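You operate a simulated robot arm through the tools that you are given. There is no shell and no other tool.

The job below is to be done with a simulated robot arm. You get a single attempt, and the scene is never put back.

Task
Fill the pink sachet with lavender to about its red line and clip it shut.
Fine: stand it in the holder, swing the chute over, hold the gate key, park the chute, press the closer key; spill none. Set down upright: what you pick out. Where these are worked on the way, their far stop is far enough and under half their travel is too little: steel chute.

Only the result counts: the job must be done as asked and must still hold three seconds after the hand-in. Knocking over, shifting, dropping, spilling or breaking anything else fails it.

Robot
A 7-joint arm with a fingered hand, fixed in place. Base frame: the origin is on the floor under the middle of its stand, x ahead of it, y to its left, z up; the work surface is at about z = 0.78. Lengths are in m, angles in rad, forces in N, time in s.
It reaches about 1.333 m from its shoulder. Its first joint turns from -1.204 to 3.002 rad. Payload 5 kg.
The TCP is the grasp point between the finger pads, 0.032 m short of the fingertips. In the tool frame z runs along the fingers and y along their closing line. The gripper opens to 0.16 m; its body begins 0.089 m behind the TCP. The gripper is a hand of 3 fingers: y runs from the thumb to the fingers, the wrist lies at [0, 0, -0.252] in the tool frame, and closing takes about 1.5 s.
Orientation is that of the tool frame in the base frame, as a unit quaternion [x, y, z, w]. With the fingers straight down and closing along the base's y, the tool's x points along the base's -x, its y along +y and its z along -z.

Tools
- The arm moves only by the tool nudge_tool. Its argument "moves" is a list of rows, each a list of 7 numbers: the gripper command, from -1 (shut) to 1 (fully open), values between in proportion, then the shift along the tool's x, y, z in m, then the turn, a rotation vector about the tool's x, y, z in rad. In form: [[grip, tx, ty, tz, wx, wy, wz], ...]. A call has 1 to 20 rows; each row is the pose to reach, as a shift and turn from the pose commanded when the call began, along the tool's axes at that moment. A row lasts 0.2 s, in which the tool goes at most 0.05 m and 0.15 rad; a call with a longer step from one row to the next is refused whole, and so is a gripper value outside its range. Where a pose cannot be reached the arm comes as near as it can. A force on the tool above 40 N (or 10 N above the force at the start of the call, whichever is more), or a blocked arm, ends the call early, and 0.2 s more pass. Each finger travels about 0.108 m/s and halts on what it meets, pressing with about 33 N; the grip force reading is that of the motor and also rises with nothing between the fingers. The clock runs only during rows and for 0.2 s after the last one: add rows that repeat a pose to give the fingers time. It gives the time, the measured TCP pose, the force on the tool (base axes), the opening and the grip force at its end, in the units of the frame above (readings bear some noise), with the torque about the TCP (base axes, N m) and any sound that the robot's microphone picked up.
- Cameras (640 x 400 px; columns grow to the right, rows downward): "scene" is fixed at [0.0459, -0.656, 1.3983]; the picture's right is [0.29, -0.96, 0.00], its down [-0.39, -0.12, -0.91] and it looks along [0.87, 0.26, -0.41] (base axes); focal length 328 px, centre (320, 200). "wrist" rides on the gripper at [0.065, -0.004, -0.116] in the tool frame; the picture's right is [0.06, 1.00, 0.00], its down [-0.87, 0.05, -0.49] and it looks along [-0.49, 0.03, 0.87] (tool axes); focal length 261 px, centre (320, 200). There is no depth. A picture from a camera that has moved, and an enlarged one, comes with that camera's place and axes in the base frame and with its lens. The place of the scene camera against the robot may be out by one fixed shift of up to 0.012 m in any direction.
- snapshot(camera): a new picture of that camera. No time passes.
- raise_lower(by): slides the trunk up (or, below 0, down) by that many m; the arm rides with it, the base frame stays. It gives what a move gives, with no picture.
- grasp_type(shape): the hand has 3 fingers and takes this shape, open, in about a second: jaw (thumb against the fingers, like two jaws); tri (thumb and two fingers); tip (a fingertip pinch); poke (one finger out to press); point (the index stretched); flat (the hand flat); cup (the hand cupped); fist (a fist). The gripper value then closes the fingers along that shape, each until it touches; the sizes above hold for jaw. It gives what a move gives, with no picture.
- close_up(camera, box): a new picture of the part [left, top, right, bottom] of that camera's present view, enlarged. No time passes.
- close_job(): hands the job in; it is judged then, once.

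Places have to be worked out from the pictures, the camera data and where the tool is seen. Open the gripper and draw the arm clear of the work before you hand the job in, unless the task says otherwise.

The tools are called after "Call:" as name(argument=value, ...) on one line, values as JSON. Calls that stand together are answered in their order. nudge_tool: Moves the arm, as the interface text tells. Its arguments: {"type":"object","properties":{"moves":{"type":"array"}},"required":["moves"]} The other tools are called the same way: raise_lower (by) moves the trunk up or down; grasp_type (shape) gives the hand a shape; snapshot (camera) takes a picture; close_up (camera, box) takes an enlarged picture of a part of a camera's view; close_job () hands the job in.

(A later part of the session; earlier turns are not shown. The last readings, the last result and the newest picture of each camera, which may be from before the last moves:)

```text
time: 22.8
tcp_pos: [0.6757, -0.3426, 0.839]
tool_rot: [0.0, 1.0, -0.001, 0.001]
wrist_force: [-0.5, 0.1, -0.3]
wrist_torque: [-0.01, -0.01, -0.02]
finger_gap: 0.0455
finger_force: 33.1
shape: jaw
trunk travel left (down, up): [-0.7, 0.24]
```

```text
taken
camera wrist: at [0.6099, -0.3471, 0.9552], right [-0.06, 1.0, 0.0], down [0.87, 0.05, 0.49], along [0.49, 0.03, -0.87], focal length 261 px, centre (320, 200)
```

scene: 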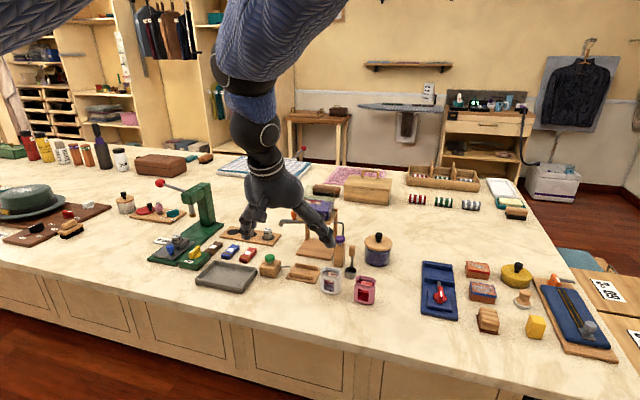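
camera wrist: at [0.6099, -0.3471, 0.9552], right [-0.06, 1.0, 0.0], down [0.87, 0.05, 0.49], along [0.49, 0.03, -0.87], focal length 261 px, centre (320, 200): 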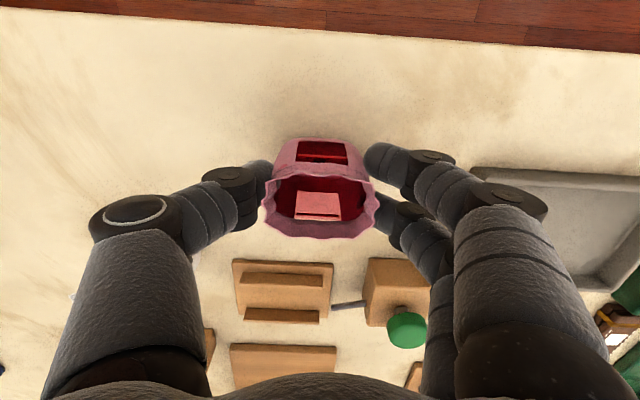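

Held (33 N, gap 0.0455). I lift 0.09 m and check the sachet's attitude.

Call:
nudge_tool(moves=[[-0.6, 0, 0, -0.01, 0, 0, 0], [-0.6, 0, 0, -0.03, 0, 0, 0], [-0.6, 0, 0, -0.06, 0, 0, 0], [-0.6, 0, 0, -0.09, 0, 0, 0], [-0.6, 0, 0, -0.09, 0, 0, 0]])

Call:
snapshot(camera="wrist")

Call:
close_up(camera="scene", box=[200, 180, 360, 320])

Call:
close_up(camera="wrist", box=[220, 120, 420, 245])

```text
time: 24.0
tcp_pos: [0.675, -0.3435, 0.928]
tool_rot: [0.0, 1.0, 0.0, 0.0]
wrist_force: [-0.2, 1.1, -1.1]
wrist_torque: [-0.01, -0.05, 0.01]
finger_gap: 0.0454
finger_force: 33.1
shape: jaw
trunk travel left (down, up): [-0.7, 0.24]
```

```text
taken
camera wrist: at [0.6083, -0.3466, 1.0435], right [-0.06, 1.0, 0.0], down [0.87, 0.05, 0.49], along [0.49, 0.03, -0.87], focal length 261 px, centre (320, 200)
```

wrist: 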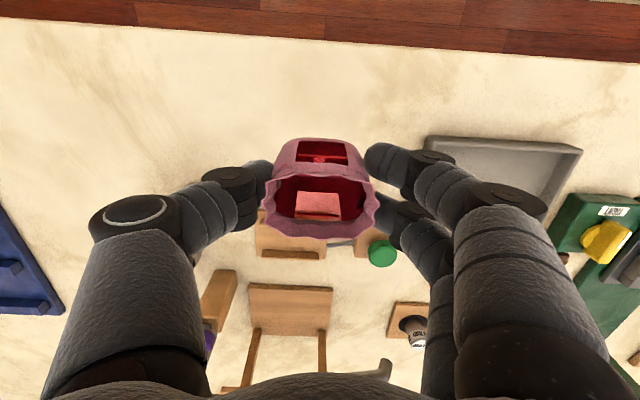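

```text
2.86 times, centred on (280, 250) of scene
camera zoom: at [0.0459, -0.656, 1.3983], right [0.29, -0.96, 0.0], down [-0.39, -0.12, -0.91], along [0.87, 0.26, -0.41], focal length 936 px, centre (434, 57)
```

zoom: 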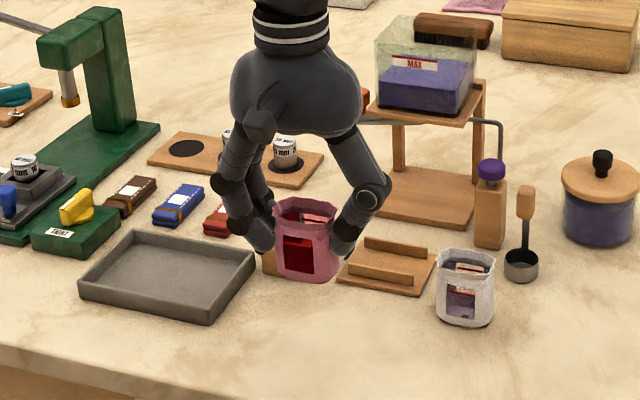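

```text
3.20 times, centred on (320, 182) of wrist
camera zoom: at [0.6083, -0.3466, 1.0435], right [-0.06, 1.0, 0.0], down [0.87, 0.05, 0.49], along [0.49, 0.03, -0.87], focal length 834 px, centre (320, 256)
```

zoom: 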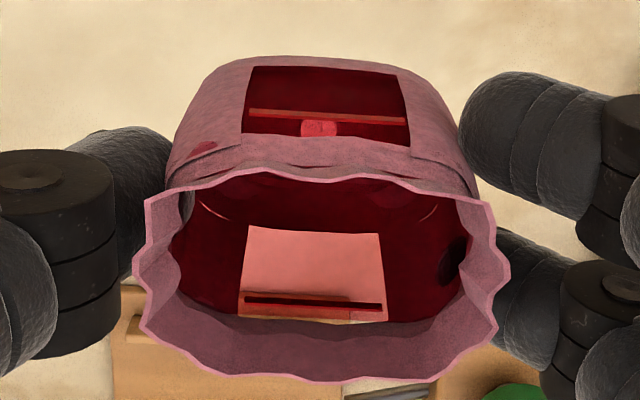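

The sachet hangs nearly upright. I carry it forward over the holder slot, staying 0.09 m above.

Call:
nudge_tool(moves=[[-0.6, -0.015, -0.004, 0, 0, 0, 0], [-0.6, -0.045, -0.01, 0, 0, 0, 0], [-0.6, -0.08, -0.017, 0, 0, 0, 0], [-0.6, -0.11, -0.024, 0, 0, 0, 0], [-0.6, -0.1315, -0.0275, 0, 0, 0, 0], [-0.6, -0.1315, -0.0275, 0, 0, 0, 0]])

Call:
snapshot(camera="wrist")

Call:
close_up(camera="scene", box=[240, 190, 380, 300])

```text
time: 25.4
tcp_pos: [0.8079, -0.3698, 0.9297]
tool_rot: [0.0, 1.0, 0.0, 0.001]
wrist_force: [-0.3, 0.0, 0.7]
wrist_torque: [0.03, -0.01, -0.02]
finger_gap: 0.0457
finger_force: 32.6
shape: jaw
trunk travel left (down, up): [-0.7, 0.24]
```

```text
taken
camera wrist: at [0.7401, -0.3722, 1.045], right [-0.06, 1.0, 0.0], down [0.87, 0.05, 0.49], along [0.49, 0.03, -0.87], focal length 261 px, centre (320, 200)
```

wrist: 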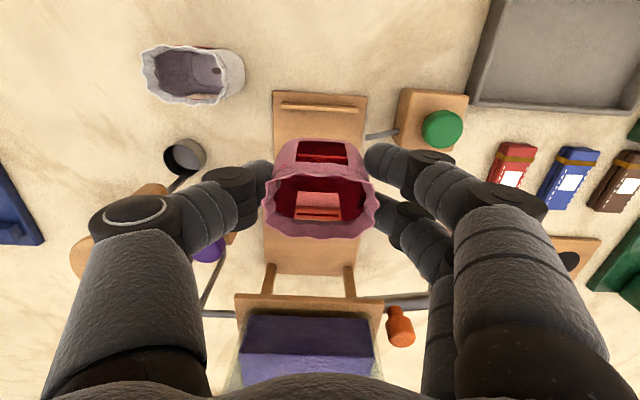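

```text
3.64 times, centred on (310, 245) of scene
camera zoom: at [0.0459, -0.656, 1.3983], right [0.29, -0.96, 0.0], down [-0.39, -0.12, -0.91], along [0.87, 0.26, -0.41], focal length 1191 px, centre (356, 36)
```

zoom: 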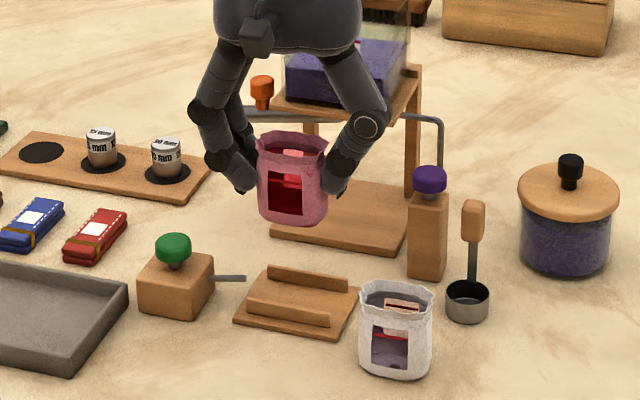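

Over the slot at (0.808,-0.370). I lower to just above the rails and check alignment.

Call:
nudge_tool(moves=[[-0.6, 0, 0, 0.02, 0, 0, 0], [-0.6, 0, 0, 0.04, 0, 0, 0], [-0.6, 0, 0, 0.058, 0, 0, 0], [-0.6, 0, 0, 0.064, 0, 0, 0], [-0.6, 0, 0, 0.064, 0, 0, 0]])

Call:
close_up(camera="wrist", box=[240, 80, 420, 250])

Call:
close_up(camera="scene", box=[260, 215, 360, 300])

```text
time: 26.6
tcp_pos: [0.8073, -0.3699, 0.8682]
tool_rot: [-0.001, 1.0, -0.001, 0.0]
wrist_force: [0.1, 0.3, -0.9]
wrist_torque: [-0.01, 0.01, -0.02]
finger_gap: 0.0456
finger_force: 33.3
shape: jaw
trunk travel left (down, up): [-0.7, 0.24]
```

```text
2.35 times, centred on (330, 165) of wrist
camera zoom: at [0.7412, -0.3732, 0.9827], right [-0.06, 1.0, 0.0], down [0.87, 0.05, 0.49], along [0.49, 0.03, -0.87], focal length 613 px, centre (296, 282)
```

zoom: 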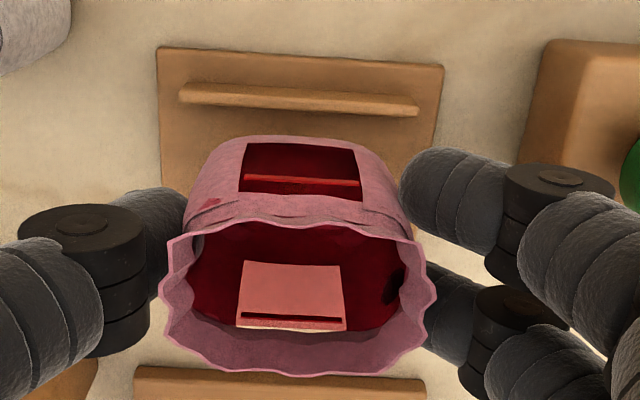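

```text
4.71 times, centred on (310, 258) of scene
camera zoom: at [0.0459, -0.656, 1.3983], right [0.29, -0.96, 0.0], down [-0.39, -0.12, -0.91], along [0.87, 0.26, -0.41], focal length 1542 px, centre (367, -71)
```

zoom: 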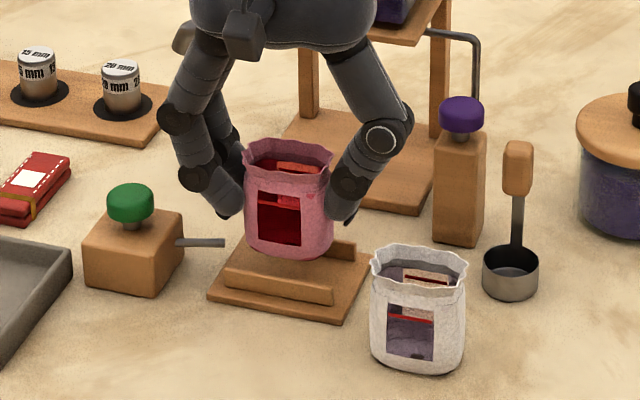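

The base front edge is at about x=0.7915 (rail back edge 0.786) and the sachet leans back ~0.05 rad, so I correct the lean with a small turn and lower it into the slot.

Call:
nudge_tool(moves=[[-0.6, -0.0005, 0, 0, 0, 0.025, 0], [-0.6, -0.0005, 0, 0.0, 0, 0.05, 0], [-0.6, -0.0005, 0, 0.008, 0, 0.05, 0], [-0.6, -0.0005, 0, 0.014, 0, 0.05, 0], [-0.6, -0.0005, 0, 0.018, 0, 0.05, 0], [-0.6, -0.0005, 0, 0.018, 0, 0.05, 0]])

Call:
close_up(camera="wrist", box=[240, 80, 420, 250])

Call:
close_up(camera="scene", box=[260, 215, 360, 300])

```text
time: 28.0
tcp_pos: [0.8058, -0.3717, 0.8501]
tool_rot: [0.0, 1.0, 0.001, -0.023]
wrist_force: [1.4, -0.5, 1.6]
wrist_torque: [0.01, -0.06, 0.01]
finger_gap: 0.0457
finger_force: 33.1
shape: jaw
out of reach, approached as far as the arm can: row 5, 6
trunk travel left (down, up): [-0.7, 0.24]
```

```text
2.35 times, centred on (330, 165) of wrist
camera zoom: at [0.7448, -0.3756, 0.9685], right [-0.06, 1.0, 0.0], down [0.89, 0.05, 0.45], along [0.45, 0.03, -0.89], focal length 613 px, centre (296, 282)
```

zoom: 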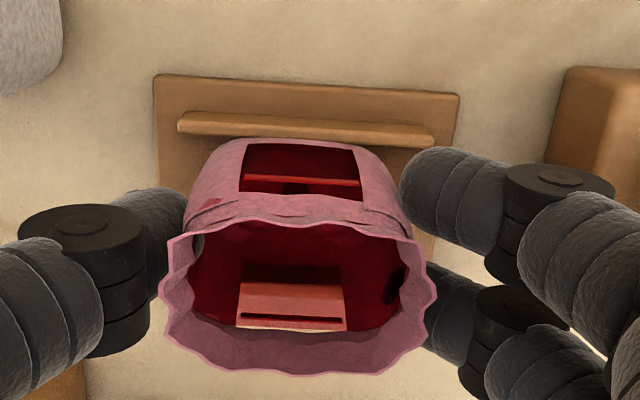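

```text
4.71 times, centred on (310, 258) of scene
camera zoom: at [0.0459, -0.656, 1.3983], right [0.29, -0.96, 0.0], down [-0.39, -0.12, -0.91], along [0.87, 0.26, -0.41], focal length 1542 px, centre (367, -71)
```

zoom: 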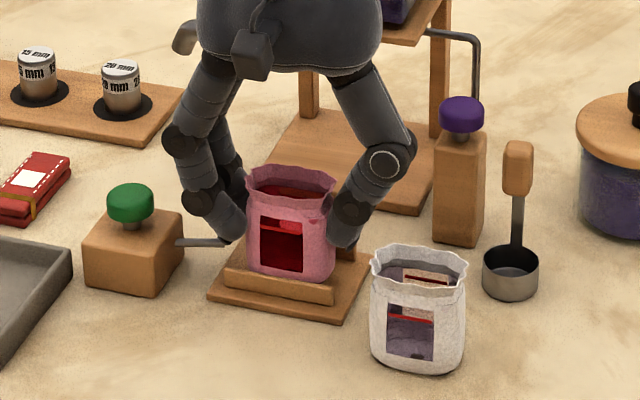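

The sachet base is now down between the rails. I lower the last few millimetres slowly, watching the force.

Call:
nudge_tool(moves=[[-0.6, 0, 0, 0.002, 0, 0, 0], [-0.6, 0, 0, 0.004, 0, 0, 0], [-0.6, 0, 0, 0.004, 0, 0, 0]])

```text
time: 28.8
tcp_pos: [0.8046, -0.3723, 0.8503]
tool_rot: [0.0, 1.0, 0.001, -0.023]
wrist_force: [7.3, -0.4, 4.5]
wrist_torque: [-0.02, -0.34, 0.07]
finger_gap: 0.0458
finger_force: 32.6
shape: jaw
trunk travel left (down, up): [-0.7, 0.24]
```

The force grew to 7 N along +x without further descent; I look before doing anything else.

Call:
close_up(camera="wrist", box=[240, 80, 420, 250])

Call:
close_up(camera="scene", box=[270, 225, 350, 285])

Call:
snapshot(camera="scene")

```text
2.35 times, centred on (330, 165) of wrist
camera zoom: at [0.7431, -0.3757, 0.9665], right [-0.06, 1.0, 0.0], down [0.89, 0.05, 0.45], along [0.45, 0.03, -0.89], focal length 613 px, centre (296, 282)
```

zoom: 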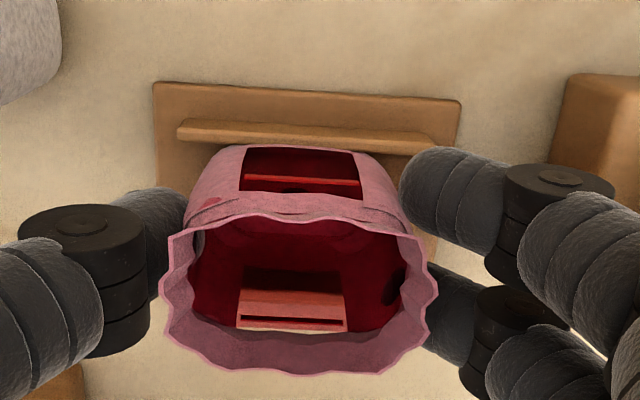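

```text
6.67 times, centred on (310, 255) of scene
camera zoom: at [0.0459, -0.656, 1.3983], right [0.29, -0.96, 0.0], down [-0.39, -0.12, -0.91], along [0.87, 0.26, -0.41], focal length 2184 px, centre (387, -167)
```

zoom: 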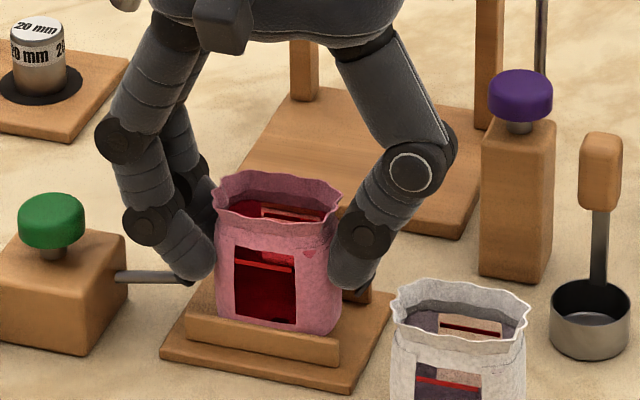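

```text
taken
```

scene: 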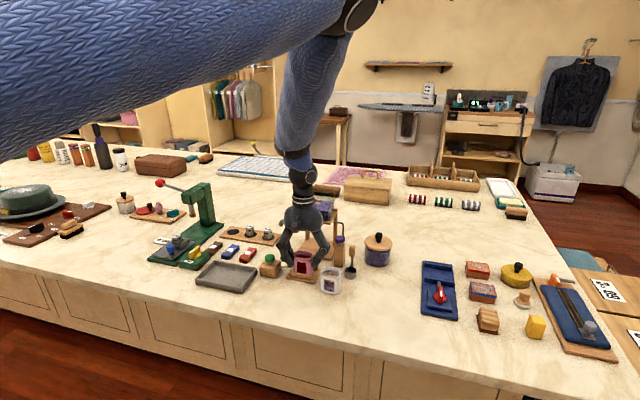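

The sachet's base is pressing lightly on the front rail (force acts ~0.05 below the TCP). I ease it 2 mm toward +x and take back part of the tilt to unload it.

Call:
nudge_tool(moves=[[-0.6, -0.001, 0, -0.001, 0, -0.01, 0], [-0.6, -0.002, 0, -0.001, 0, -0.02, 0], [-0.6, -0.002, 0, -0.001, 0, -0.02, 0]])

```text
time: 29.6
tcp_pos: [0.806, -0.3716, 0.8471]
tool_rot: [0.0, 1.0, 0.001, -0.015]
wrist_force: [1.0, 0.2, -0.4]
wrist_torque: [0.0, 0.0, -0.02]
finger_gap: 0.046
finger_force: 33.2
shape: jaw
trunk travel left (down, up): [-0.7, 0.24]
```

Force is gone and it sank to 0.847. I keep lowering in 1 mm steps until the board takes the weight.

Call:
nudge_tool(moves=[[-0.6, 0, 0, 0.001, 0, 0, 0], [-0.6, 0, 0, 0.002, 0, 0, 0], [-0.6, 0, 0, 0.002, 0, 0, 0]])

Call:
close_up(camera="wrist", box=[240, 80, 420, 250])

Call:
close_up(camera="scene", box=[270, 225, 350, 285])

```text
time: 30.4
tcp_pos: [0.8068, -0.3726, 0.8459]
tool_rot: [0.001, 1.0, 0.0, -0.014]
wrist_force: [0.0, 0.2, 2.5]
wrist_torque: [0.06, -0.01, 0.02]
finger_gap: 0.0459
finger_force: 32.6
shape: jaw
trunk travel left (down, up): [-0.7, 0.24]
```

```text
2.35 times, centred on (330, 165) of wrist
camera zoom: at [0.7434, -0.3758, 0.9628], right [-0.06, 1.0, 0.0], down [0.88, 0.05, 0.47], along [0.47, 0.03, -0.88], focal length 613 px, centre (296, 282)
```

zoom: 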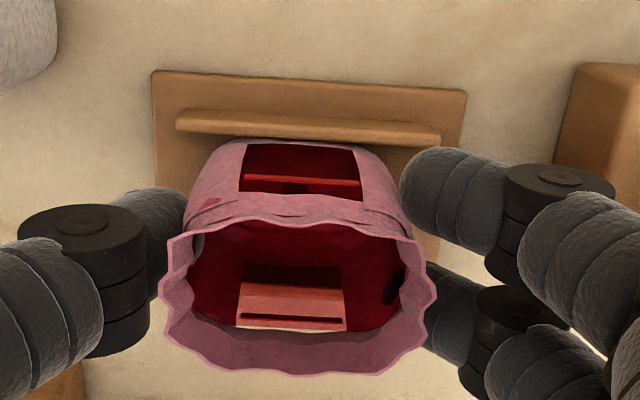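

```text
6.67 times, centred on (310, 255) of scene
camera zoom: at [0.0459, -0.656, 1.3983], right [0.29, -0.96, 0.0], down [-0.39, -0.12, -0.91], along [0.87, 0.26, -0.41], focal length 2184 px, centre (387, -167)
```

zoom: 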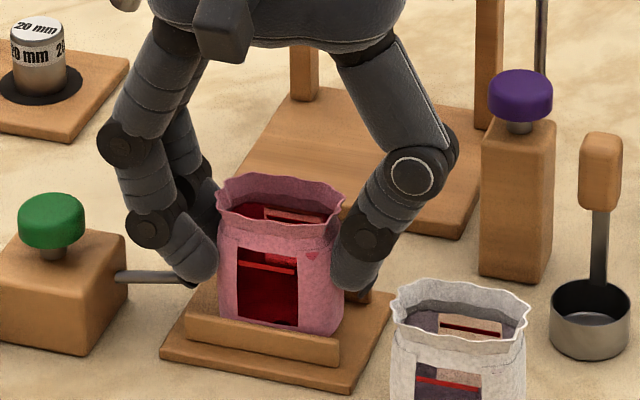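

The board now carries it (2.5 N up). I release by opening to ~0.072 and then rise straight up.

Call:
nudge_tool(moves=[[-0.4, 0, 0, 0, 0, 0, 0], [-0.3, 0, 0, 0, 0, 0, 0], [-0.2, 0, 0, 0, 0, 0, 0], [-0.1, 0, 0, 0, 0, 0, 0], [-0.1, 0, 0, 0, 0, 0, 0]])

Call:
close_up(camera="wrist", box=[240, 80, 420, 250])

Call:
close_up(camera="scene", box=[270, 225, 350, 285])

```text
time: 31.6
tcp_pos: [0.8058, -0.3718, 0.8467]
tool_rot: [-0.001, 1.0, 0.001, -0.014]
wrist_force: [0.2, 0.0, -0.1]
wrist_torque: [0.01, 0.0, -0.02]
finger_gap: 0.0713
finger_force: 0.0
shape: jaw
trunk travel left (down, up): [-0.7, 0.24]
```

```text
2.35 times, centred on (330, 165) of wrist
camera zoom: at [0.7434, -0.3759, 0.9626], right [-0.06, 1.0, 0.0], down [0.88, 0.05, 0.47], along [0.47, 0.03, -0.88], focal length 613 px, centre (296, 282)
```

zoom: 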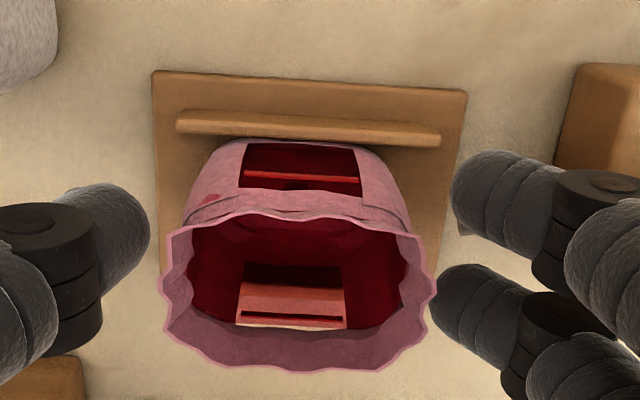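

```text
6.67 times, centred on (310, 255) of scene
camera zoom: at [0.0459, -0.656, 1.3983], right [0.29, -0.96, 0.0], down [-0.39, -0.12, -0.91], along [0.87, 0.26, -0.41], focal length 2184 px, centre (387, -167)
```

zoom: 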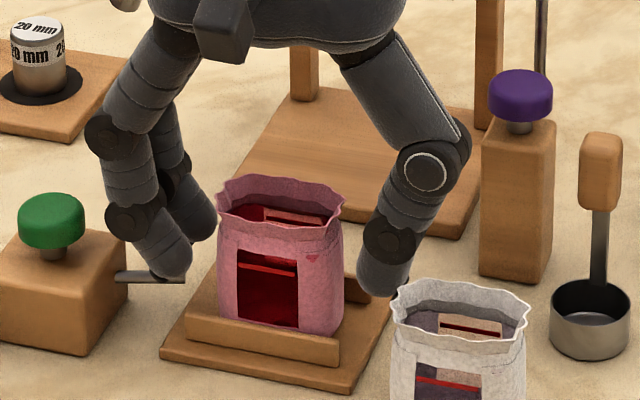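

It stands freely in the slot with its window toward the camera. I rise straight up and back away.

Call:
nudge_tool(moves=[[-0.1, 0.0006, 0, -0.02, 0, 0, 0], [-0.1, 0.0015, 0, -0.05, 0, 0, 0], [0.0, 0.003, 0, -0.09, 0, 0, 0], [0.0, 0.004, 0, -0.13, 0, -0.014, 0], [0.0, 0.04, 0, -0.145, 0, -0.028, 0], [0.0, 0.08, 0, -0.15, 0, -0.028, 0], [0.0, 0.12, 0, -0.15, 0, -0.028, 0], [0.0, 0.14, 0, -0.15, 0, -0.028, 0]])

Call:
snapshot(camera="wrist")

Call:
close_up(camera="scene", box=[250, 190, 370, 290])

```text
time: 33.4
tcp_pos: [0.6697, -0.3695, 0.9991]
tool_rot: [-0.001, 1.0, 0.0, 0.0]
wrist_force: [0.3, 0.3, -0.6]
wrist_torque: [0.01, 0.02, 0.0]
finger_gap: 0.0794
finger_force: 0.0
shape: jaw
trunk travel left (down, up): [-0.7, 0.24]
```

```text
taken
camera wrist: at [0.6023, -0.3725, 1.1135], right [-0.06, 1.0, 0.0], down [0.87, 0.05, 0.49], along [0.49, 0.03, -0.87], focal length 261 px, centre (320, 200)
```

wrist: 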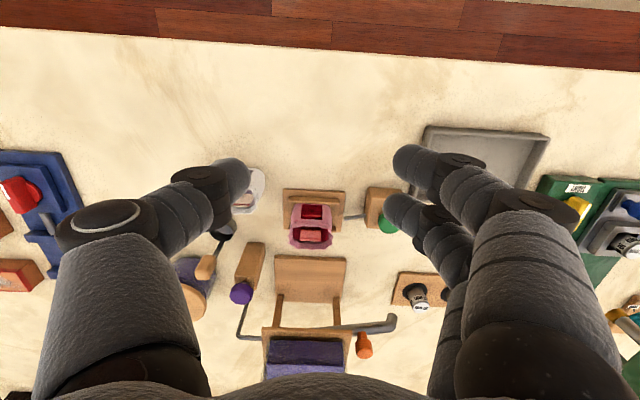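

```text
4.00 times, centred on (310, 240) of scene
camera zoom: at [0.0459, -0.656, 1.3983], right [0.29, -0.96, 0.0], down [-0.39, -0.12, -0.91], along [0.87, 0.26, -0.41], focal length 1310 px, centre (360, 40)
```

zoom: 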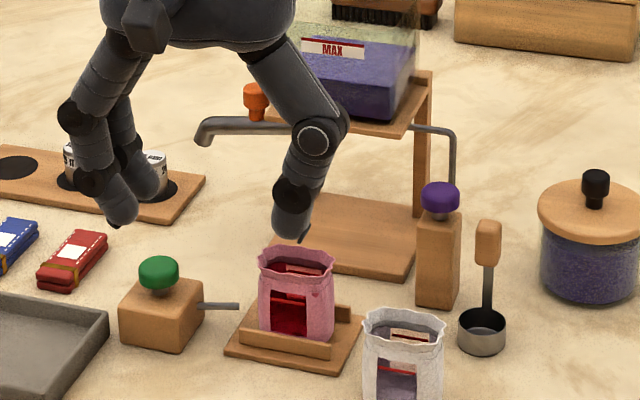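

The pink sachet is seated. Next is the chute; I set the hand to the poke shape in this free space and see where its finger sits relative to the tool.

Call:
grasp_type(shape="poke")

Call:
snapshot(camera="wrist")

Call:
close_up(camera="scene", box=[210, 130, 370, 290])

```text
time: 34.3
tcp_pos: [0.6672, -0.3695, 0.9978]
tool_rot: [0.001, 1.0, 0.0, -0.001]
wrist_force: [0.6, -0.1, 1.3]
wrist_torque: [0.01, 0.03, 0.06]
finger_gap: 0.0
finger_force: 0.0
shape: poke
trunk travel left (down, up): [-0.7, 0.24]
```

```text
taken
camera wrist: at [0.6025, -0.3729, 1.1133], right [-0.06, 1.0, 0.0], down [0.87, 0.05, 0.49], along [0.49, 0.03, -0.87], focal length 261 px, centre (320, 200)
```

wrist: 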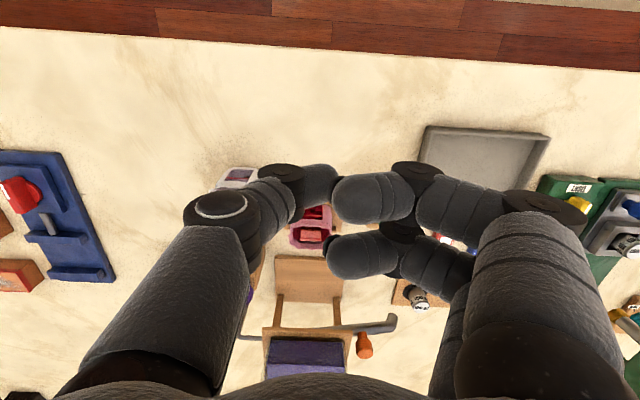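

```text
2.50 times, centred on (290, 210) of scene
camera zoom: at [0.0459, -0.656, 1.3983], right [0.29, -0.96, 0.0], down [-0.39, -0.12, -0.91], along [0.87, 0.26, -0.41], focal length 819 px, centre (395, 175)
```

zoom: 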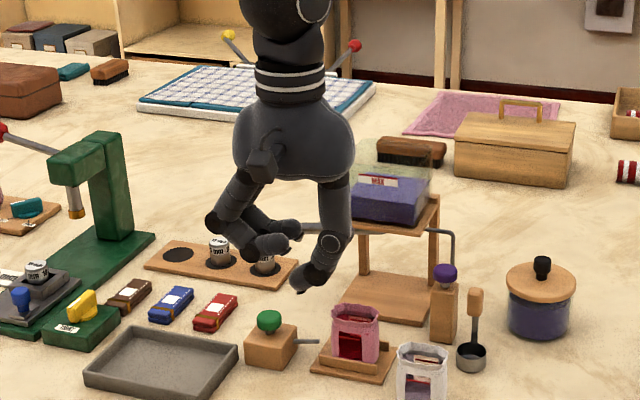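

In poke, the thumb tip sits on the tool axis ~0.03 below the TCP with the other fingers curled close by. I compare with the point shape.

Call:
grasp_type(shape="point")

Call:
snapshot(camera="wrist")

Call:
close_up(camera="scene", box=[210, 130, 370, 290])

```text
time: 35.2
tcp_pos: [0.6685, -0.3691, 0.9979]
tool_rot: [0.0, 1.0, 0.001, 0.0]
wrist_force: [-0.6, 0.3, 0.7]
wrist_torque: [-0.02, 0.02, 0.04]
finger_gap: 0.0
finger_force: 0.0
shape: point
trunk travel left (down, up): [-0.7, 0.24]
```

```text
taken
camera wrist: at [0.6026, -0.3728, 1.1133], right [-0.06, 1.0, 0.0], down [0.87, 0.05, 0.49], along [0.49, 0.03, -0.87], focal length 261 px, centre (320, 200)
```

wrist: 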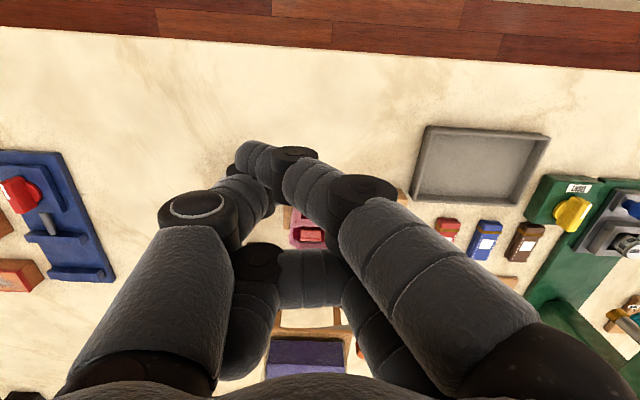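

```text
2.50 times, centred on (290, 210) of scene
camera zoom: at [0.0459, -0.656, 1.3983], right [0.29, -0.96, 0.0], down [-0.39, -0.12, -0.91], along [0.87, 0.26, -0.41], focal length 819 px, centre (395, 175)
```

zoom: 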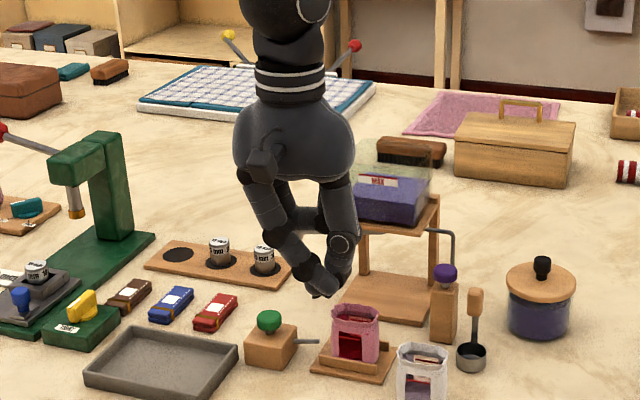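

Point crosses fingers, so it's less clean. For the chute I'll use the open jaw with the thumb as a peg (fingers 0.16 m away on the free +y side), so I return to jaw and move up and over to the +y side of the chute for a close look at the knob.

Call:
grasp_type(shape="jaw")

Call:
nudge_tool(moves=[[1, 0, 0.02, -0.04, 0, 0, 0], [1, 0, 0.05, -0.08, 0, 0, 0], [1, -0.02, 0.09, -0.11, 0, 0, 0], [1, -0.06, 0.12, -0.12, 0, 0, 0], [1, -0.1, 0.15, -0.12, 0, 0, 0], [1, -0.14, 0.17, -0.12, 0, 0, 0], [1, -0.18, 0.17, -0.12, 0, 0, 0], [1, -0.2, 0.17, -0.12, 0, 0, 0]])

Call:
snapshot(camera="wrist")

Call:
close_up(camera="scene", box=[200, 110, 400, 290])

```text
time: 36.1
tcp_pos: [0.6694, -0.3694, 0.9991]
tool_rot: [0.0, 1.0, 0.0, 0.0]
wrist_force: [0.4, -0.1, 0.6]
wrist_torque: [0.0, -0.01, 0.0]
finger_gap: 0.1599
finger_force: 0.1
shape: jaw
trunk travel left (down, up): [-0.7, 0.24]
```

```text
refused: row 3 steps farther than a row can; nothing moved
```

```text
taken
camera wrist: at [0.6026, -0.3729, 1.1133], right [-0.06, 1.0, 0.0], down [0.87, 0.05, 0.49], along [0.49, 0.03, -0.87], focal length 261 px, centre (320, 200)
```

wrist: 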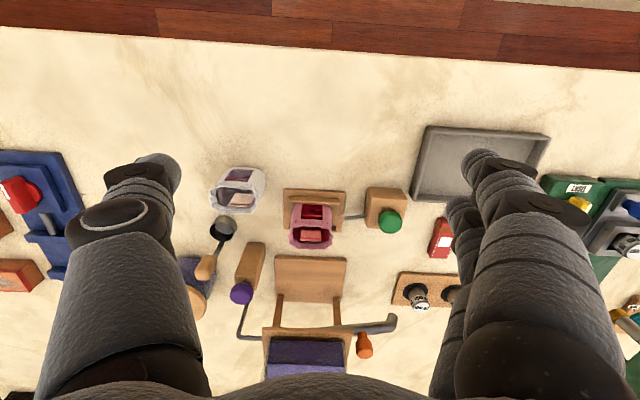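

```text
2.22 times, centred on (300, 200) of scene
camera zoom: at [0.0459, -0.656, 1.3983], right [0.29, -0.96, 0.0], down [-0.39, -0.12, -0.91], along [0.87, 0.26, -0.41], focal length 728 px, centre (364, 200)
```

zoom: 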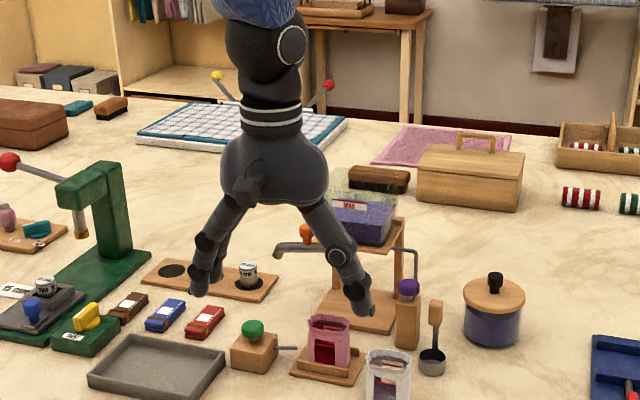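

The move was refused for an over-long step; I take one close-up from here and then repeat it with shorter steps.

Call:
close_up(camera="wrist", box=[230, 240, 410, 380])

Call:
nudge_tool(moves=[[1, 0, 0.015, -0.04, 0, 0, 0], [1, 0, 0.035, -0.08, 0, 0, 0], [1, -0.01, 0.065, -0.11, 0, 0, 0], [1, -0.04, 0.1, -0.12, 0, 0, 0], [1, -0.08, 0.125, -0.12, 0, 0, 0], [1, -0.12, 0.15, -0.12, 0, 0, 0], [1, -0.16, 0.17, -0.12, 0, 0, 0], [1, -0.2, 0.17, -0.12, 0, 0, 0], [1, -0.2, 0.17, -0.12, 0, 0, 0]])

Call:
snapshot(camera="wrist")

```text
2.86 times, centred on (320, 310) of wrist
camera zoom: at [0.6026, -0.3729, 1.1133], right [-0.06, 1.0, 0.0], down [0.87, 0.05, 0.49], along [0.49, 0.03, -0.87], focal length 745 px, centre (320, -114)
```

zoom: 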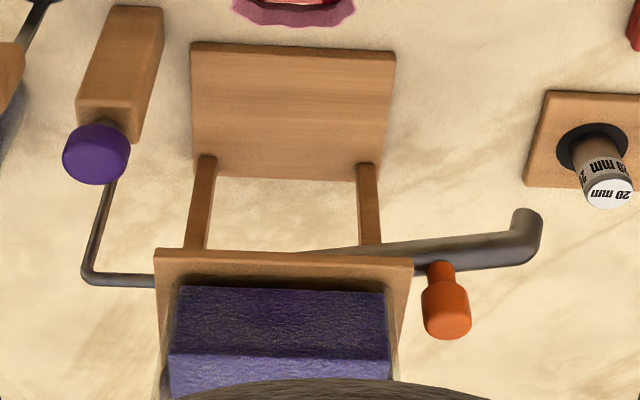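

```text
time: 38.1
tcp_pos: [0.8459, -0.2253, 1.1249]
tool_rot: [0.0, 1.0, 0.003, 0.001]
wrist_force: [0.1, 0.6, -0.1]
wrist_torque: [-0.04, -0.01, 0.02]
finger_gap: 0.1598
finger_force: 0.1
shape: jaw
out of reach, approached as far as the arm can: row 7, 8, 9
trunk travel left (down, up): [-0.7, 0.24]
```

```text
taken
camera wrist: at [0.7795, -0.2286, 1.2392], right [-0.06, 1.0, 0.0], down [0.87, 0.05, 0.5], along [0.49, 0.04, -0.87], focal length 261 px, centre (320, 200)
```

wrist: 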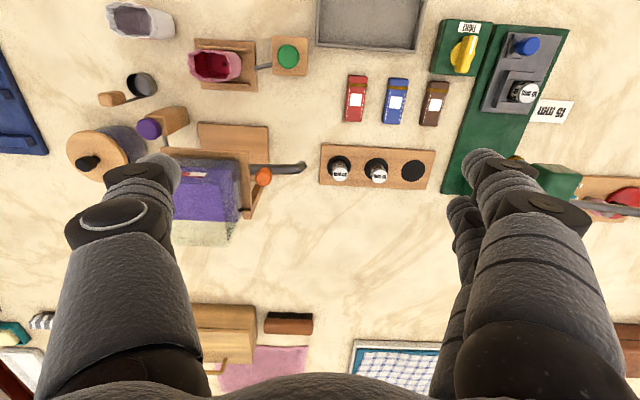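

The arm is at its reach limit here (x≈0.846). I look at the whole arm posture to decide on a trunk change.

Call:
snapshot(camera="scene")

Call:
close_up(camera="wrist", box=[130, 100, 330, 230])

```text
taken
```

scene: 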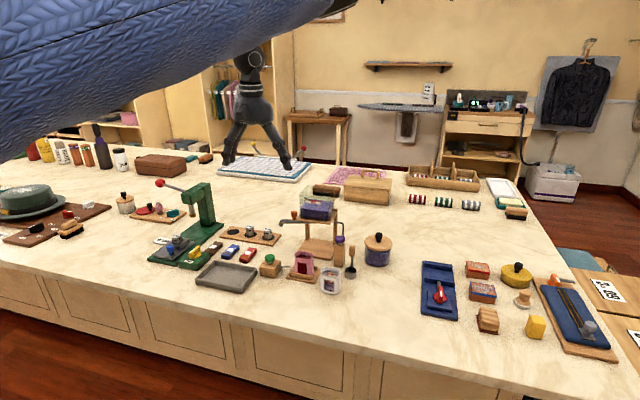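

```text
3.08 times, centred on (230, 165) of wrist
camera zoom: at [0.7795, -0.2286, 1.2392], right [-0.06, 1.0, 0.0], down [0.87, 0.05, 0.5], along [0.49, 0.04, -0.87], focal length 802 px, centre (597, 308)
```

zoom: 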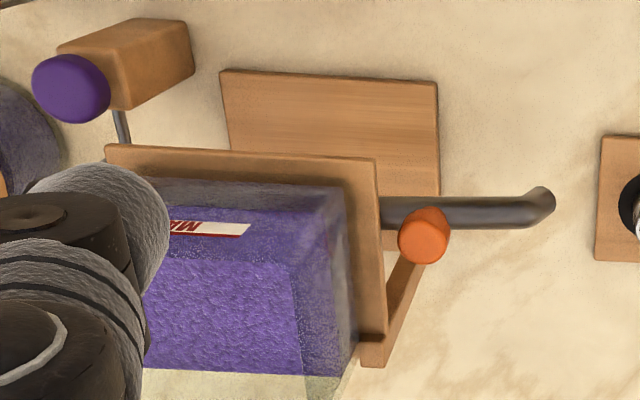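

The elbow is high and folded, so it is a joint limit rather than stretch. I lower the trunk by 0.1 m (the hand stays well above the chute and clear of the hopper) and test whether x opens up.

Call:
raise_lower(by=-0.1)

Call:
nudge_tool(moves=[[1, 0.0, 0.01, 0, 0, 0, 0], [1, -0.03, 0.02, 0, 0, 0, 0], [1, -0.06, 0.03, 0, 0, 0, 0], [1, -0.09, 0.03, 0, 0, 0, 0], [1, -0.09, 0.03, 0, 0, 0, 0]])

```text
time: 39.4
tcp_pos: [0.8451, -0.2257, 1.0249]
tool_rot: [0.0, 1.0, 0.002, 0.002]
wrist_force: [0.5, 0.3, 0.5]
wrist_torque: [0.01, 0.0, 0.03]
finger_gap: 0.1597
finger_force: 0.0
shape: jaw
trunk travel left (down, up): [-0.6, 0.34]
```

```text
time: 40.6
tcp_pos: [0.8608, -0.2383, 1.0276]
tool_rot: [0.001, 1.0, 0.005, 0.005]
wrist_force: [1.2, -0.6, 1.5]
wrist_torque: [-0.01, -0.01, -0.01]
finger_gap: 0.1598
finger_force: 0.0
shape: jaw
out of reach, approached as far as the arm can: row 1, 2, 3, 4, 5
trunk travel left (down, up): [-0.6, 0.34]
```

Lowering did not help; the hand seems limited by wrist bend (forearm comes in flat). I raise the trunk by 0.3 m instead, so the forearm comes down steeper, and test the forward reach again.

Call:
raise_lower(by=0.3)

Call:
nudge_tool(moves=[[1, 0.0, 0.0, 0.04, 0, 0, 0], [1, 0.0, 0.0, 0.08, 0, 0, 0], [1, 0.0, 0.0, 0.12, 0, 0, 0], [1, 0.0, 0.0, 0.16, 0, 0, 0], [1, 0.0, 0.0, 0.2, 0, 0, 0], [1, -0.03, 0.02, 0.22, 0, 0, 0], [1, -0.06, 0.03, 0.22, 0, 0, 0], [1, -0.08, 0.04, 0.22, 0, 0, 0], [1, -0.08, 0.04, 0.22, 0, 0, 0]])

```text
time: 43.6
tcp_pos: [0.8613, -0.2381, 1.3271]
tool_rot: [0.0, 1.0, 0.005, 0.004]
wrist_force: [-0.2, -0.1, 0.5]
wrist_torque: [-0.01, 0.01, 0.02]
finger_gap: 0.1602
finger_force: 0.0
shape: jaw
trunk travel left (down, up): [-0.9, 0.04]
```

```text
time: 45.6
tcp_pos: [0.836, -0.2684, 1.1559]
tool_rot: [0.0, 1.0, 0.007, 0.006]
wrist_force: [-0.7, 0.2, 0.2]
wrist_torque: [0.04, 0.0, 0.0]
finger_gap: 0.16
finger_force: 0.1
shape: jaw
out of reach, approached as far as the arm can: row 2, 3, 4, 5, 6, 7, 8, 9
trunk travel left (down, up): [-0.9, 0.04]
```

Reach is limited to about 0.33 m around an elbow pivot near (0.64,-0.48) at mid height, so a lower trunk suits the work height, and I can gain 0.1 m by putting the thumb on the far (+x) side. I pull back, raise the hand, then lower the trunk by 0.3 m.

Call:
nudge_tool(moves=[[1, 0.02, -0.01, -0.03, 0, 0, 0], [1, 0.04, -0.02, -0.07, 0, 0, 0], [1, 0.06, -0.03, -0.11, 0, 0, 0], [1, 0.07, -0.04, -0.15, 0, 0, 0], [1, 0.08, -0.04, -0.19, 0, 0, 0]])

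Call:
raise_lower(by=-0.3)

```text
time: 46.8
tcp_pos: [0.7646, -0.303, 1.3397]
tool_rot: [0.001, 1.0, 0.006, 0.004]
wrist_force: [0.0, -0.3, 0.3]
wrist_torque: [-0.03, -0.04, 0.01]
finger_gap: 0.16
finger_force: 0.0
shape: jaw
trunk travel left (down, up): [-0.9, 0.04]
```

```text
time: 49.8
tcp_pos: [0.765, -0.3034, 1.0388]
tool_rot: [0.0, 1.0, 0.006, 0.006]
wrist_force: [-0.8, -0.2, -0.4]
wrist_torque: [-0.01, 0.04, -0.02]
finger_gap: 0.16
finger_force: 0.0
shape: jaw
trunk travel left (down, up): [-0.6, 0.34]
```

I back off 5 cm from the hopper and rotate the hand −90° so the thumb ends on the far (+x) side.

Call:
nudge_tool(moves=[[1, 0.025, 0, 0, 0, 0, -0.1], [1, 0.05, 0, 0, 0, 0, -0.245], [1, 0.06, 0, 0, 0, 0, -0.39], [1, 0.06, 0, 0, 0, 0, -0.535], [1, 0.06, 0, 0, 0, 0, -0.68], [1, 0.06, 0, 0, 0, 0, -0.825], [1, 0.06, 0, 0, 0, 0, -0.97], [1, 0.06, 0, 0, 0, 0, -1.115], [1, 0.06, 0, 0, 0, 0, -1.26], [1, 0.06, 0, 0, 0, 0, -1.405], [1, 0.06, 0, 0, 0, 0, -1.55], [1, 0.06, 0, 0, 0, 0, -1.571]])

Call:
snapshot(camera="wrist")

Call:
close_up(camera="scene", box=[200, 110, 400, 290])

```text
time: 52.4
tcp_pos: [0.7052, -0.3053, 1.0372]
tool_rot: [0.708, -0.706, 0.0, -0.008]
wrist_force: [-0.2, 0.6, 0.5]
wrist_torque: [0.0, -0.04, 0.03]
finger_gap: 0.1599
finger_force: 0.1
shape: jaw
trunk travel left (down, up): [-0.6, 0.34]
```

```text
taken
camera wrist: at [0.7067, -0.3705, 1.1519], right [-1.0, -0.06, -0.01], down [-0.06, 0.86, 0.5], along [-0.02, 0.5, -0.87], focal length 261 px, centre (320, 200)
```

wrist: 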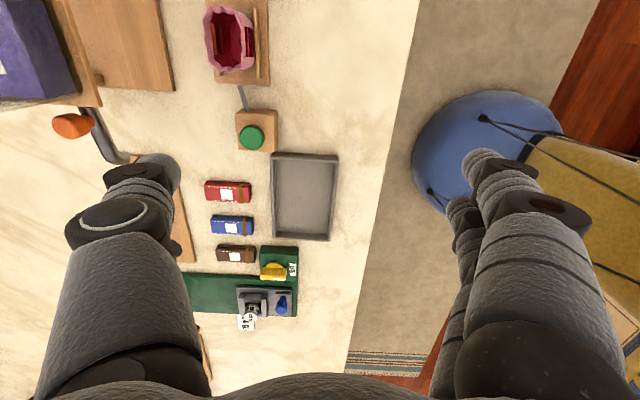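

```text
2.22 times, centred on (300, 200) of scene
camera zoom: at [0.0459, -0.656, 1.3983], right [0.29, -0.96, 0.0], down [-0.39, -0.12, -0.91], along [0.87, 0.26, -0.41], focal length 728 px, centre (364, 200)
```

zoom: 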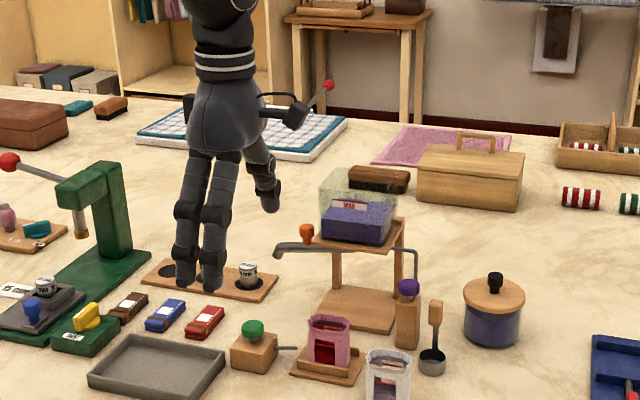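

The turn worked and the thumb is on the +x side. I move so that the thumb is about 2 cm beyond the orange knob on its +x side, still above it, and look.

Call:
nudge_tool(moves=[[1, -0.01, -0.03, 0, 0, 0, 0], [1, -0.02, -0.07, 0, 0, 0, 0], [1, -0.027, -0.11, 0, 0, 0, 0], [1, -0.027, -0.14, 0.002, 0, 0, 0], [1, -0.027, -0.152, 0.002, 0, 0, 0], [1, -0.027, -0.152, 0.002, 0, 0, 0]])

Call:
snapshot(camera="wrist")

Call:
close_up(camera="scene", box=[240, 130, 380, 250])

```text
time: 53.8
tcp_pos: [0.8587, -0.2755, 1.0353]
tool_rot: [0.708, -0.707, -0.001, -0.007]
wrist_force: [0.4, -0.2, 0.0]
wrist_torque: [0.01, -0.06, 0.04]
finger_gap: 0.1601
finger_force: 0.1
shape: jaw
trunk travel left (down, up): [-0.6, 0.34]
```

```text
taken
camera wrist: at [0.8598, -0.3414, 1.1504], right [-1.0, -0.06, -0.01], down [-0.06, 0.86, 0.5], along [-0.02, 0.5, -0.87], focal length 261 px, centre (320, 200)
```

wrist: 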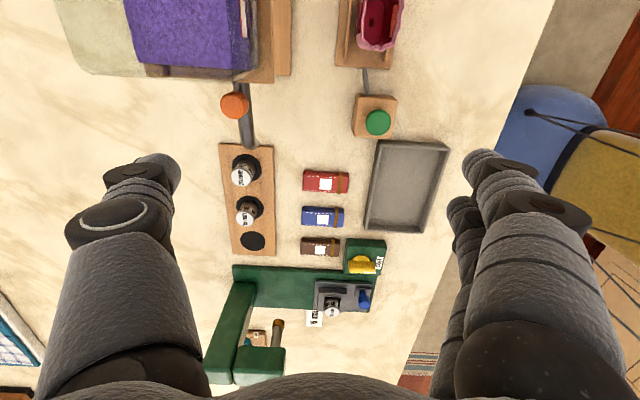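

```text
3.33 times, centred on (310, 190) of scene
camera zoom: at [0.0459, -0.656, 1.3983], right [0.29, -0.96, 0.0], down [-0.39, -0.12, -0.91], along [0.87, 0.26, -0.41], focal length 1092 px, centre (353, 233)
```

zoom: 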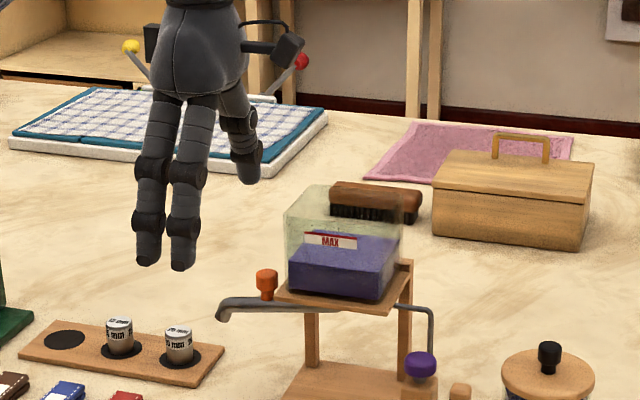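

From this steep view the knob is at about (0.929,-0.297), its wide part centred near z≈0.915. I enlarge to refine knob, chute and platform edge.

Call:
close_up(camera="wrist", box=[120, 20, 360, 180])

```text
2.50 times, centred on (240, 100) of wrist
camera zoom: at [0.8598, -0.3414, 1.1504], right [-1.0, -0.06, -0.01], down [-0.06, 0.86, 0.5], along [-0.02, 0.5, -0.87], focal length 652 px, centre (520, 450)
```

zoom: 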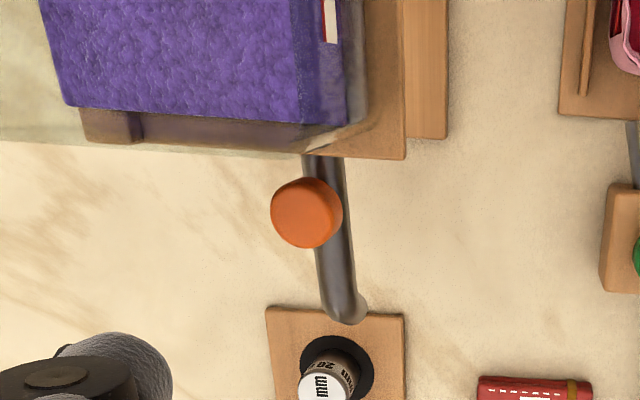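

Refined: pivot ≈(0.929,-0.372), knob ≈(0.931,-0.297), chute along +y, thumb tip ≈(0.956,-0.277). I move the thumb 8 mm further +x for clearance and lower it until its tip is just above chute level, beside the knob.

Call:
nudge_tool(moves=[[1, 0, -0.008, 0.0, 0, 0, 0], [1, 0.0003, -0.0077, 0.03, 0, 0, 0], [1, 0.0006, -0.0073, 0.06, 0, 0, 0], [1, 0.0009, -0.007, 0.085, 0, 0, 0], [1, 0.001, -0.0069, 0.1, 0, 0, 0], [1, 0.001, -0.0069, 0.1, 0, 0, 0]])

Call:
snapshot(camera="wrist")

Call:
close_up(camera="scene", box=[240, 150, 380, 270])

```text
time: 55.2
tcp_pos: [0.8648, -0.2772, 0.9395]
tool_rot: [0.707, -0.707, -0.001, -0.008]
wrist_force: [-0.2, -0.5, 0.1]
wrist_torque: [0.0, 0.0, 0.01]
finger_gap: 0.1598
finger_force: 0.1
shape: jaw
trunk travel left (down, up): [-0.6, 0.34]
```

```text
taken
camera wrist: at [0.8665, -0.3442, 1.0536], right [-1.0, -0.06, -0.01], down [-0.06, 0.86, 0.5], along [-0.02, 0.5, -0.87], focal length 261 px, centre (320, 200)
```

wrist: 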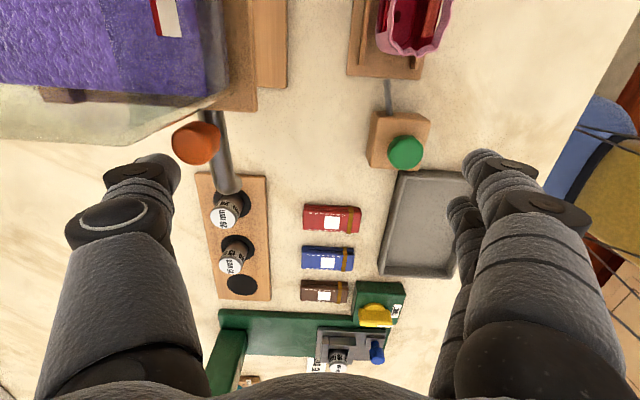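

```text
3.33 times, centred on (310, 210) of scene
camera zoom: at [0.0459, -0.656, 1.3983], right [0.29, -0.96, 0.0], down [-0.39, -0.12, -0.91], along [0.87, 0.26, -0.41], focal length 1092 px, centre (353, 167)
```

zoom: 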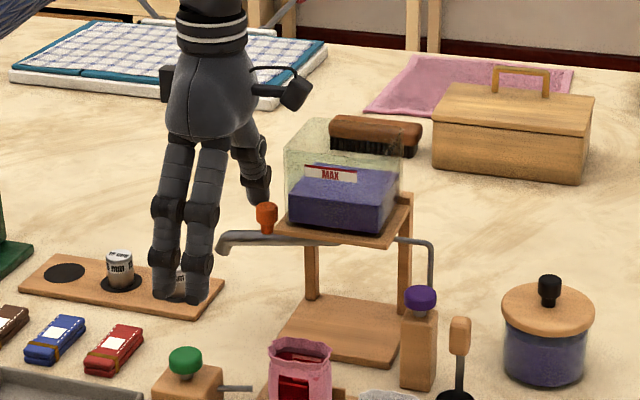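

The thumb tip is beside the knob on its far side (thumb ≈(0.960,-0.282), knob ≈(0.928,-0.299)). I push the knob round the first third of the arc and check.

Call:
nudge_tool(moves=[[1, 0, 0, 0.005, 0, 0, 0], [1, 0.0021, 0.0077, 0.005, 0, 0, 0], [1, 0.0004, 0.0155, 0.005, 0, 0, 0], [1, -0.0007, 0.0234, 0.005, 0, 0, 0], [1, -0.001, 0.0313, 0.005, 0, 0, 0], [1, -0.0007, 0.0392, 0.005, 0, 0, 0]])

Call:
snapshot(camera="wrist")

Call:
close_up(camera="scene", box=[240, 150, 380, 270])

```text
time: 56.6
tcp_pos: [0.8255, -0.2758, 0.9325]
tool_rot: [0.707, -0.707, 0.0, -0.007]
wrist_force: [-0.8, 1.1, -0.1]
wrist_torque: [0.01, 0.02, 0.01]
finger_gap: 0.16
finger_force: 0.1
shape: jaw
trunk travel left (down, up): [-0.6, 0.34]
```

```text
taken
camera wrist: at [0.827, -0.3421, 1.0472], right [-1.0, -0.06, -0.01], down [-0.06, 0.86, 0.5], along [-0.02, 0.5, -0.87], focal length 261 px, centre (320, 200)
```

wrist: 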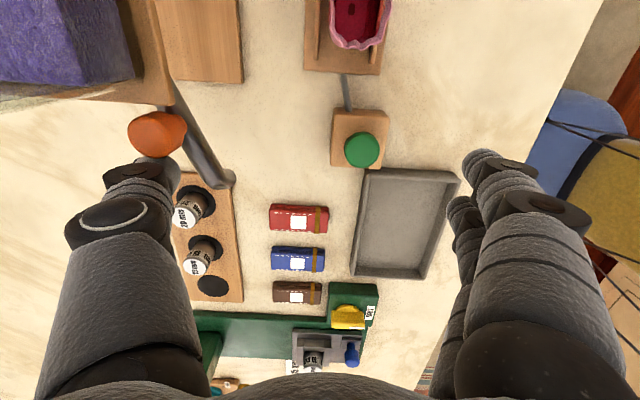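

```text
3.33 times, centred on (310, 210) of scene
camera zoom: at [0.0459, -0.656, 1.3983], right [0.29, -0.96, 0.0], down [-0.39, -0.12, -0.91], along [0.87, 0.26, -0.41], focal length 1092 px, centre (353, 167)
```

zoom: 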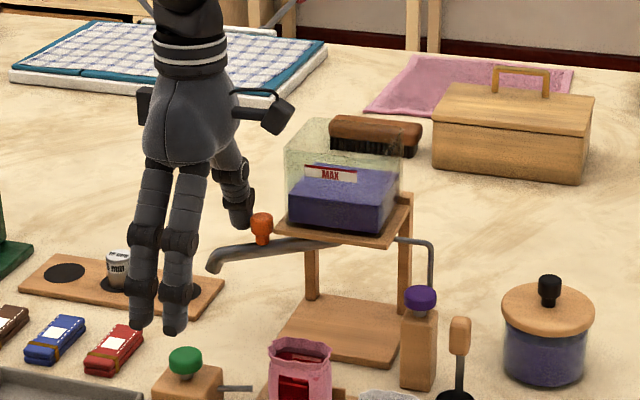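

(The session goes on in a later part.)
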